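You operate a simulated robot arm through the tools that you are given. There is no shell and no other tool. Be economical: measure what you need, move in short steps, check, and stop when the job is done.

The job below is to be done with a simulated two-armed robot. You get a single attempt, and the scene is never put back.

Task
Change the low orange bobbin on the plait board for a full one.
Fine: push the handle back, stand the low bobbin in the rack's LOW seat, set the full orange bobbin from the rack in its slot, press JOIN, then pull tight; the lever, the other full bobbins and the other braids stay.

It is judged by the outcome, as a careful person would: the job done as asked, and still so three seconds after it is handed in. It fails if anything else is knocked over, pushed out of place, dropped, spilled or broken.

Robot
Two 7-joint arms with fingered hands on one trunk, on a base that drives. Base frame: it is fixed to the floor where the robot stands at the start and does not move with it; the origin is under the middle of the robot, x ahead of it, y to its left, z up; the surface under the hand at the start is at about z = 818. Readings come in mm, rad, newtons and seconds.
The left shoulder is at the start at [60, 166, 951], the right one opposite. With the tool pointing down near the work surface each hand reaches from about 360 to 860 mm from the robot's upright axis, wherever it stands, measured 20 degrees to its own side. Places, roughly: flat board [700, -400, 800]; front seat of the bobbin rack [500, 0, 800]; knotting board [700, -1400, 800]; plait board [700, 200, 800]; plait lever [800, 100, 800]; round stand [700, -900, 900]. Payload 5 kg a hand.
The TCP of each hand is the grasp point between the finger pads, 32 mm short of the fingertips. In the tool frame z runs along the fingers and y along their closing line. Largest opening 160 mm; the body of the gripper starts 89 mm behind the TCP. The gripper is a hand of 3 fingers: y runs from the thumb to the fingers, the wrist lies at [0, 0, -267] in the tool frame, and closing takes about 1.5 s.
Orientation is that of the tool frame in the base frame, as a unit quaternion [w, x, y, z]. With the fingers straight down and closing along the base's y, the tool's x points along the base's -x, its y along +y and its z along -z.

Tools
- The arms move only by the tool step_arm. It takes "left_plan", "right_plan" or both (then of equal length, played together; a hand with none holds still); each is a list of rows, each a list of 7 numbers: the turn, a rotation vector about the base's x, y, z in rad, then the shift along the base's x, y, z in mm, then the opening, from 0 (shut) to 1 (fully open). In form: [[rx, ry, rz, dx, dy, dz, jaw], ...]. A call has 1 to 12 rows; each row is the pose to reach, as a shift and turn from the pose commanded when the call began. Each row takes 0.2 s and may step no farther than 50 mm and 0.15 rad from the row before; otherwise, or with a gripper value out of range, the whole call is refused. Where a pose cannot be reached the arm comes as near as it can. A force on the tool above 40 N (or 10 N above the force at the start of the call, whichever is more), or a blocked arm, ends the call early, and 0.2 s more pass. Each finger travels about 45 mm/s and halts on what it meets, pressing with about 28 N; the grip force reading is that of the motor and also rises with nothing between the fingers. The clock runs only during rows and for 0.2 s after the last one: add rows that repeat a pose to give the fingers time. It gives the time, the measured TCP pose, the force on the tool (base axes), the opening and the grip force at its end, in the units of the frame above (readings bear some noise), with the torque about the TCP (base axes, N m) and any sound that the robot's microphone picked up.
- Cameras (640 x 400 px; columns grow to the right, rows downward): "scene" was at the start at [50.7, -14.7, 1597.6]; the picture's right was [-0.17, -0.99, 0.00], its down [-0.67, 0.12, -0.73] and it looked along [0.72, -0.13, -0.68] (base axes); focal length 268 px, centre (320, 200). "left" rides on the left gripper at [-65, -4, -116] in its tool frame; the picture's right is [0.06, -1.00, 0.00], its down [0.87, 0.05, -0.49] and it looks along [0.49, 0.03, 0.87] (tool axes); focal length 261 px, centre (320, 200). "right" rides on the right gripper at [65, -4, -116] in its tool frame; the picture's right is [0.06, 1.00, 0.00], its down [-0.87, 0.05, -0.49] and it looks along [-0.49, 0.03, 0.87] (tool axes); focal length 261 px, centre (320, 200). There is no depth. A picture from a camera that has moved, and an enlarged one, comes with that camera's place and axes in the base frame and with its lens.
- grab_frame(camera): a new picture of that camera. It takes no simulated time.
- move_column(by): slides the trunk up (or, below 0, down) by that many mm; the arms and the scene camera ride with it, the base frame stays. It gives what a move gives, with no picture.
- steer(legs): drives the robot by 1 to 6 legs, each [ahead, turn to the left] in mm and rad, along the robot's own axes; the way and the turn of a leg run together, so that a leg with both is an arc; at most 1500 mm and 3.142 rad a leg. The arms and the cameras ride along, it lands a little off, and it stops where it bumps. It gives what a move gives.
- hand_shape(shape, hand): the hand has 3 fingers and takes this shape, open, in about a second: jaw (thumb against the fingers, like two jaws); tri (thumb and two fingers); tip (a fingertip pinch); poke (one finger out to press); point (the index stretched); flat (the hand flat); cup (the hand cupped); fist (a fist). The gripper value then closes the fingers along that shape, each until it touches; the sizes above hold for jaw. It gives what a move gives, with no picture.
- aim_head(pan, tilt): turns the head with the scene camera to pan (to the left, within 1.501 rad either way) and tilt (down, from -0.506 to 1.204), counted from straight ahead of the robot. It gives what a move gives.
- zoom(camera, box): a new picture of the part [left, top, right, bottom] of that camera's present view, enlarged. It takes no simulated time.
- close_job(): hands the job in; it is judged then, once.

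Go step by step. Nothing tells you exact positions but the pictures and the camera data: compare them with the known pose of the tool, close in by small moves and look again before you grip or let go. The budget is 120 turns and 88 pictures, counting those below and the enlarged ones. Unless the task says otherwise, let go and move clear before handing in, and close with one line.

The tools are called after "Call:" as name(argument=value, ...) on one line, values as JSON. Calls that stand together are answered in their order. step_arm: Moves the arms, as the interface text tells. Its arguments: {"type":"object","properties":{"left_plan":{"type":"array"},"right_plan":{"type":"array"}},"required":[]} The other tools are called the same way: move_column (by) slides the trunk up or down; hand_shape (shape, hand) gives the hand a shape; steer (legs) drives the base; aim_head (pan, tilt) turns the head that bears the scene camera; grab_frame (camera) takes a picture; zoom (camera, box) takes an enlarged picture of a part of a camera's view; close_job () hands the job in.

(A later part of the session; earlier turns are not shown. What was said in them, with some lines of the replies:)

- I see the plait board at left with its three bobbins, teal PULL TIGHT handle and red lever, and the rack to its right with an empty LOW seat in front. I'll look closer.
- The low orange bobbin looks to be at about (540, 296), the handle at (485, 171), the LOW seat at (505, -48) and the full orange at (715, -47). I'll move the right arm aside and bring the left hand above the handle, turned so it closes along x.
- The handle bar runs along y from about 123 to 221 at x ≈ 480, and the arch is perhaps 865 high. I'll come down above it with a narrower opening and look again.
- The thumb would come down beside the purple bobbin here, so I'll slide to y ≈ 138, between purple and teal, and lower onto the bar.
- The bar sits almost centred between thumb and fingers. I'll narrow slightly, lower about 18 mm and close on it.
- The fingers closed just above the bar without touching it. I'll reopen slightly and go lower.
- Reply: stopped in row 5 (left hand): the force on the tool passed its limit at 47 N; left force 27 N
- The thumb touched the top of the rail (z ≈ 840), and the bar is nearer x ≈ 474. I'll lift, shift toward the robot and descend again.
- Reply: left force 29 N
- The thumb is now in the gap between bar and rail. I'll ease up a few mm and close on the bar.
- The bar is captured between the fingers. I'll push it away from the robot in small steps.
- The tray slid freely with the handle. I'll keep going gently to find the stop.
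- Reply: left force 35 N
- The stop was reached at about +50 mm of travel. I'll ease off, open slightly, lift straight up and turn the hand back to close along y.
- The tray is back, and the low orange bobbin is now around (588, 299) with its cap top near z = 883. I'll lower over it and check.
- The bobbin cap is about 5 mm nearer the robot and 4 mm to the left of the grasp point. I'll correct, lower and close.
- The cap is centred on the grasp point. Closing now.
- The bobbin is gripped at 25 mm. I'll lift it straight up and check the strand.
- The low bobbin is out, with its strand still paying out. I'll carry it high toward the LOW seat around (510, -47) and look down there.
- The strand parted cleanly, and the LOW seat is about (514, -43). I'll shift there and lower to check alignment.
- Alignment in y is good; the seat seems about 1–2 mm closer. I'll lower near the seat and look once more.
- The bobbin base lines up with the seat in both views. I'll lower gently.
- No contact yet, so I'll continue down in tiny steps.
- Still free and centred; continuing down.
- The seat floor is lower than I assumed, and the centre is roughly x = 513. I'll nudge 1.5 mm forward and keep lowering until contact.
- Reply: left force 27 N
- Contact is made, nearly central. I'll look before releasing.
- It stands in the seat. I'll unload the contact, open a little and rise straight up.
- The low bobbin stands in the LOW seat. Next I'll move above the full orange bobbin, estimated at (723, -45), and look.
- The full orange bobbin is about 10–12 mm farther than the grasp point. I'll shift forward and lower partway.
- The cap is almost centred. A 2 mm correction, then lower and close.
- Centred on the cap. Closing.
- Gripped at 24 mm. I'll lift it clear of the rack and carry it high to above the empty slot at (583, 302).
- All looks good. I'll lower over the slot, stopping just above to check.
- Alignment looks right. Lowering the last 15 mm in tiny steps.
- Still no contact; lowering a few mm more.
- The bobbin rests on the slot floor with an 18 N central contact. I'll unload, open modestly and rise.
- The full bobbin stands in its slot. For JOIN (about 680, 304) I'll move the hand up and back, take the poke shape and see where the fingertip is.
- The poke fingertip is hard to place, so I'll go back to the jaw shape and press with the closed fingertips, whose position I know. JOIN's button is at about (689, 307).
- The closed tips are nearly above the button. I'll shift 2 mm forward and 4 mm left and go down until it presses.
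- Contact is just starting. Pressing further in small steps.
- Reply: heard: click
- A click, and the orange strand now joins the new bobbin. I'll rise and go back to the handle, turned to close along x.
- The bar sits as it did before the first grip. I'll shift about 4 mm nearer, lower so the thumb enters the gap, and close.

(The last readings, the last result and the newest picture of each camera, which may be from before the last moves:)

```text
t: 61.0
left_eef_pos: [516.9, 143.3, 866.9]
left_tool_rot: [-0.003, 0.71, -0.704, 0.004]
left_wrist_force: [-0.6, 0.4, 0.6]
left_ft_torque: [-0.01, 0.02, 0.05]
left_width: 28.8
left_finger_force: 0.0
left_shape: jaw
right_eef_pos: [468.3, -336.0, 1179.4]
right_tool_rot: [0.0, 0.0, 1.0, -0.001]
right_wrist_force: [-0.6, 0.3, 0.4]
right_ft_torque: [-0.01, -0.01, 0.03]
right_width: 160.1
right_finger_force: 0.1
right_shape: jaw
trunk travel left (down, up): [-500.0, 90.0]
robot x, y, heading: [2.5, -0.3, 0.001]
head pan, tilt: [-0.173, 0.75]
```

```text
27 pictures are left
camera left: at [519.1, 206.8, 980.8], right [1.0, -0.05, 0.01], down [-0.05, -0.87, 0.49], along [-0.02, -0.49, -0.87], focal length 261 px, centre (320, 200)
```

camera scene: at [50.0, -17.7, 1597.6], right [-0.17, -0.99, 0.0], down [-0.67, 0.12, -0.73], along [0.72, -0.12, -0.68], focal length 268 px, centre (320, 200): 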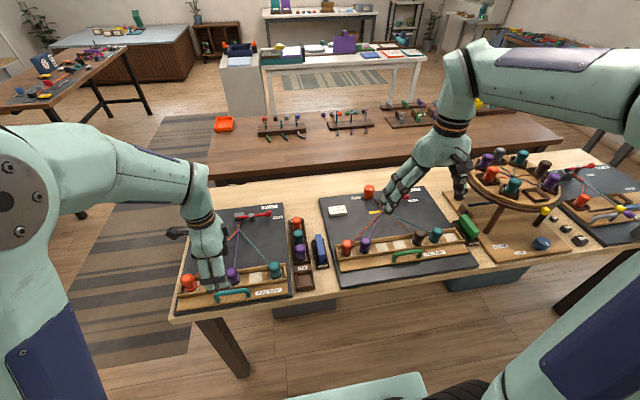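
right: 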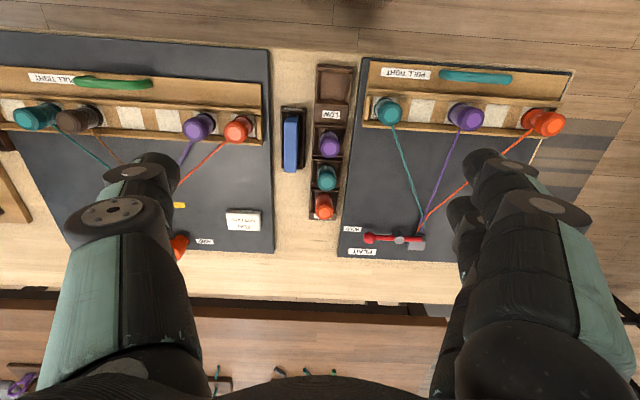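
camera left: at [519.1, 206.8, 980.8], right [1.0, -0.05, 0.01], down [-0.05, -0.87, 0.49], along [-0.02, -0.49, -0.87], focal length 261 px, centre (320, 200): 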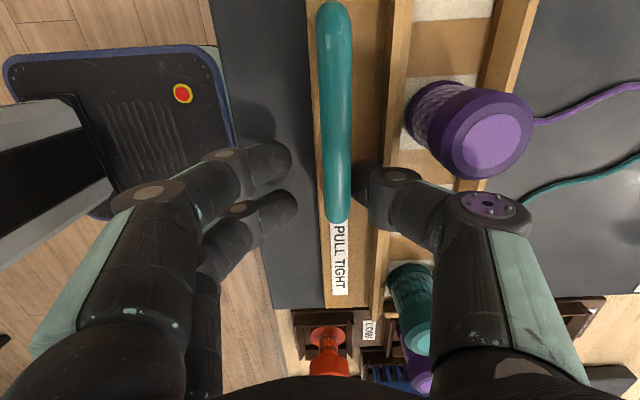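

Thumb is clear in the gap. A little lower, then close.

Call:
step_arm(left_plan=[[0, 0, 0, 0, 0, -3, 0.18], [0, 0, 0, 2, 0, -3, 0.1], [0, 0, 0, 4, 0, -3, 0.0], [0, 0, 0, 4, 0, -3, 0.0], [0, 0, 0, 4, 0, -3, 0.0]])

Call:
step_arm(left_plan=[[0, 0, 0, -8, 0, 0, 0], [0, 0, 0, -16, 0, 0, 0], [0, 0, 0, -24, 0, 0, 0], [0, 0, 0, -32, 0, 0, 0], [0, 0, 0, -40, 0, 0, 0]])

Call:
grab_frame(camera="left")

```text
t: 62.2
left_eef_pos: [520.9, 144.4, 863.0]
left_tool_rot: [-0.003, 0.71, -0.704, 0.004]
left_wrist_force: [2.1, 2.1, -5.1]
left_ft_torque: [0.05, 0.21, -0.14]
left_width: 0.1
left_finger_force: 28.5
left_shape: jaw
right_eef_pos: [468.6, -335.1, 1178.7]
right_tool_rot: [0.001, 0.0, 1.0, 0.0]
right_wrist_force: [-1.1, 0.7, -0.1]
right_ft_torque: [0.0, 0.0, -0.01]
right_width: 160.2
right_finger_force: 0.0
right_shape: jaw
trunk travel left (down, up): [-500.0, 90.0]
robot x, y, heading: [-1.5, -1.4, -0.002]
head pan, tilt: [-0.173, 0.75]
```

```text
t: 63.4
left_eef_pos: [480.3, 144.2, 862.5]
left_tool_rot: [-0.004, 0.71, -0.704, 0.004]
left_wrist_force: [-0.7, 2.6, -2.9]
left_ft_torque: [0.01, 0.26, -0.17]
left_width: 0.1
left_finger_force: 27.9
left_shape: jaw
right_eef_pos: [469.8, -334.1, 1178.5]
right_tool_rot: [0.0, 0.0, 1.0, 0.0]
right_wrist_force: [0.2, -0.9, -0.4]
right_ft_torque: [0.01, 0.01, 0.01]
right_width: 160.0
right_finger_force: 0.1
right_shape: jaw
trunk travel left (down, up): [-500.0, 90.0]
robot x, y, heading: [-1.6, 2.4, 0.002]
head pan, tilt: [-0.173, 0.75]
```

```text
26 pictures are left
camera left: at [483.5, 208.0, 977.4], right [1.0, -0.05, 0.01], down [-0.05, -0.87, 0.49], along [-0.02, -0.49, -0.87], focal length 261 px, centre (320, 200)
```

left: 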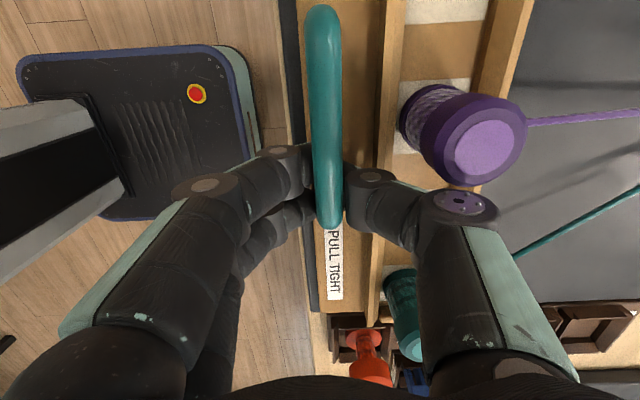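

The tray follows; strands are straightening. I'll pull gently on to the front stop.

Call:
step_arm(left_plan=[[0, 0, 0, -3, 0, 0, 0], [0, 0, 0, -6, 0, 0, 0], [0, 0, 0, -9, 0, 0, 0], [0, 0, 0, -12, 0, 0, 0], [0, 0, 0, -14, 0, 0, 0]])

Call:
grab_frame(camera="left")

```text
t: 64.6
left_eef_pos: [469.3, 144.9, 861.5]
left_tool_rot: [-0.005, 0.71, -0.704, 0.005]
left_wrist_force: [26.9, 6.7, -6.7]
left_ft_torque: [0.16, -0.05, -0.02]
left_width: 0.3
left_finger_force: 27.8
left_shape: jaw
right_eef_pos: [471.4, -336.2, 1178.4]
right_tool_rot: [0.0, 0.0, 1.0, 0.001]
right_wrist_force: [-0.2, 0.0, -0.6]
right_ft_torque: [-0.01, 0.0, 0.0]
right_width: 160.0
right_finger_force: 0.2
right_shape: jaw
trunk travel left (down, up): [-500.0, 90.0]
robot x, y, heading: [-0.5, 3.8, 0.003]
head pan, tilt: [-0.173, 0.75]
```

```text
25 pictures are left
camera left: at [472.9, 207.9, 977.6], right [1.0, -0.05, 0.01], down [-0.05, -0.87, 0.49], along [-0.01, -0.49, -0.87], focal length 261 px, centre (320, 200)
```

left: 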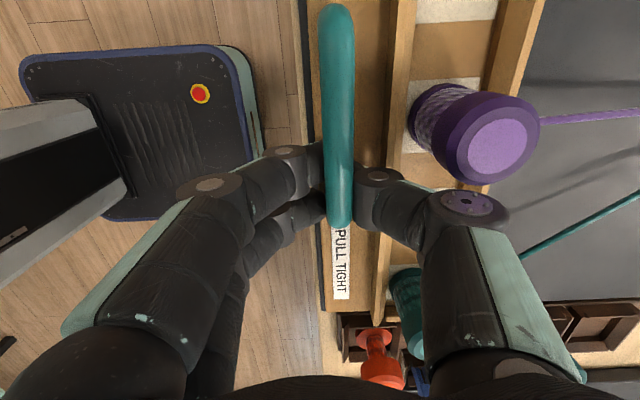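

The front stop is reached with 27 N. I'll open in place and lift straight up.

Call:
step_arm(left_plan=[[0, 0, 0, 1, 0, 0, 0.08], [0, 0, 0, 1, 0, 0, 0.18], [0, 0, 0, 1, 0, 0, 0.18], [0, 0, 0, 1, 0, 0, 0.18], [0, 0, 0, 1, 0, 10, 0.18], [0, 0, 0, 1, 0, 25, 0.18], [0, 0, 0, 0, 0, 60, 0.18], [0, 0, 0, -10, 20, 100, 0.18], [0, 0, 0, -20, 50, 140, 0.18], [0, 0, 0, -30, 90, 170, 0.18], [0, 0, 0, -40, 130, 190, 0.18]])

Call:
zoom(camera="scene", box=[150, 170, 350, 310])

```text
refused: row 9 steps farther than a row can; nothing moved
```

```text
2.86 times, centred on (250, 240) of scene
camera zoom: at [53.9, -14.3, 1597.5], right [-0.17, -0.99, 0.0], down [-0.67, 0.12, -0.73], along [0.72, -0.13, -0.68], focal length 767 px, centre (520, 86)
```

zoom: 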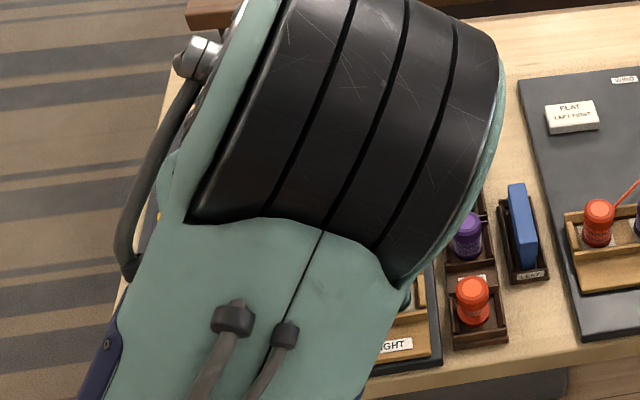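

A row was too long; I'll repeat the release with shorter steps.

Call:
step_arm(left_plan=[[0, 0, 0, 1, 0, 0, 0.08], [0, 0, 0, 1, 0, 0, 0.18], [0, 0, 0, 1, 0, 0, 0.18], [0, 0, 0, 1, 0, 0, 0.18], [0, 0, 0, 1, 0, 10, 0.18], [0, 0, 0, 1, 0, 25, 0.18], [0, 0, 0, 0, 0, 60, 0.18], [0, 0, 0, 0, 0, 100, 0.18], [0, 0, 0, -10, 25, 135, 0.18], [0, 0, 0, -20, 60, 160, 0.18], [0, 0, 0, -30, 100, 180, 0.18], [0, 0, 0, -40, 140, 200, 0.18]])

Call:
step_arm(left_plan=[[0, 0, 0, 0, 35, 20, 0.18], [0, 0, 0, 0, 70, 40, 0.18], [0, 0, 0, 0, 105, 60, 0.18], [0, 0, 0, 0, 105, 60, 0.18]])

Call:
zoom(camera="scene", box=[150, 170, 350, 310])

```text
t: 67.2
left_eef_pos: [423.6, 285.5, 1063.4]
left_tool_rot: [-0.003, 0.71, -0.704, 0.005]
left_wrist_force: [0.7, 0.9, 0.7]
left_ft_torque: [0.0, 0.0, 0.01]
left_width: 28.7
left_finger_force: 0.1
left_shape: jaw
right_eef_pos: [468.1, -335.8, 1179.0]
right_tool_rot: [0.0, 0.0, 1.0, 0.0]
right_wrist_force: [0.2, 0.2, -0.7]
right_ft_torque: [-0.02, 0.0, 0.02]
right_width: 159.7
right_finger_force: 0.1
right_shape: jaw
trunk travel left (down, up): [-500.0, 90.0]
robot x, y, heading: [-1.4, 3.4, -0.003]
head pan, tilt: [-0.173, 0.75]
```

```text
t: 68.2
left_eef_pos: [424.0, 390.9, 1124.9]
left_tool_rot: [-0.002, 0.71, -0.704, 0.004]
left_wrist_force: [0.9, 0.2, 0.0]
left_ft_torque: [0.02, 0.01, 0.02]
left_width: 28.9
left_finger_force: 0.1
left_shape: jaw
right_eef_pos: [469.6, -337.2, 1178.3]
right_tool_rot: [0.0, 0.0, 1.0, 0.0]
right_wrist_force: [0.2, -0.2, -0.4]
right_ft_torque: [0.01, -0.03, -0.05]
right_width: 159.9
right_finger_force: 0.1
right_shape: jaw
trunk travel left (down, up): [-500.0, 90.0]
robot x, y, heading: [1.3, 1.0, -0.007]
head pan, tilt: [-0.173, 0.75]
```

```text
2.86 times, centred on (250, 240) of scene
camera zoom: at [50.7, -15.6, 1597.6], right [-0.17, -0.99, 0.0], down [-0.67, 0.12, -0.73], along [0.72, -0.12, -0.68], focal length 767 px, centre (520, 86)
```

zoom: 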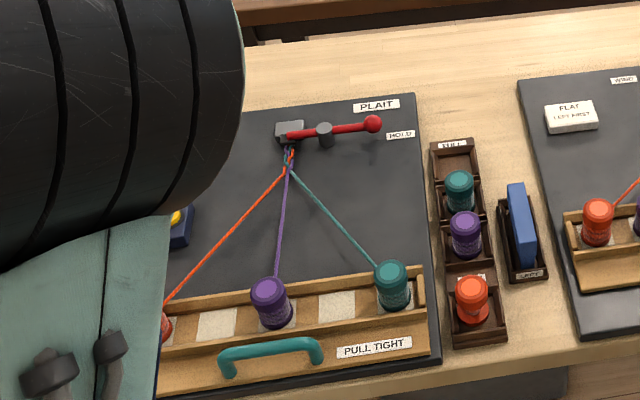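

Strands are taut, the tray is fully forward and the lever is untouched. I'll move the left arm out of view for a final look at the orange bobbin.

Call:
step_arm(left_plan=[[0, 0, 0, -20, 40, 10, 0.18], [0, 0, 0, -50, 75, 20, 0.18], [0, 0, 0, -80, 105, 30, 0.18], [0, 0, 0, -110, 130, 40, 0.18]])

Call:
zoom(camera="scene", box=[150, 170, 350, 310])

```text
t: 69.2
left_eef_pos: [315.9, 518.4, 1165.3]
left_tool_rot: [-0.003, 0.71, -0.704, 0.005]
left_wrist_force: [0.0, -0.1, -0.5]
left_ft_torque: [-0.03, -0.04, 0.05]
left_width: 28.6
left_finger_force: 0.1
left_shape: jaw
right_eef_pos: [468.4, -334.5, 1179.6]
right_tool_rot: [0.0, 0.0, 1.0, -0.001]
right_wrist_force: [0.4, 0.9, 0.8]
right_ft_torque: [-0.03, -0.04, 0.01]
right_width: 159.9
right_finger_force: 0.1
right_shape: jaw
trunk travel left (down, up): [-500.0, 90.0]
robot x, y, heading: [-2.3, 2.3, -0.0]
head pan, tilt: [-0.173, 0.75]
```

```text
2.86 times, centred on (250, 240) of scene
camera zoom: at [50.3, -14.4, 1597.6], right [-0.17, -0.99, 0.0], down [-0.67, 0.12, -0.73], along [0.72, -0.13, -0.68], focal length 767 px, centre (520, 86)
```

zoom: 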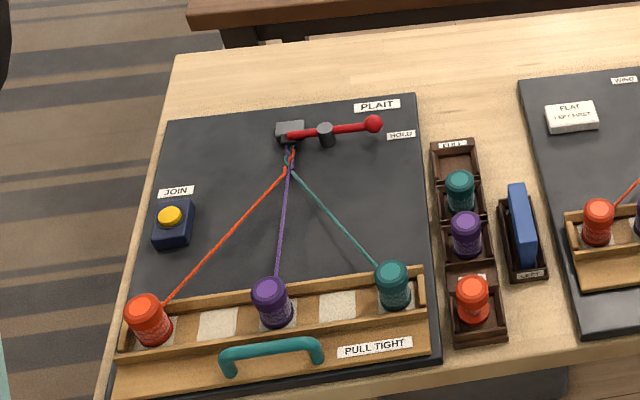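

Everything is in place: the full orange bobbin is joined and taut in its slot, the low one stands in the LOW seat, and the lever, other bobbins and other braids are as they were. I'm handing in.

Call:
close_job()

```text
The job is handed in.
```

The low orange bobbin now stands in the rack's LOW seat. The full orange one is in its slot, joined and pulled tight, and the job is handed in.
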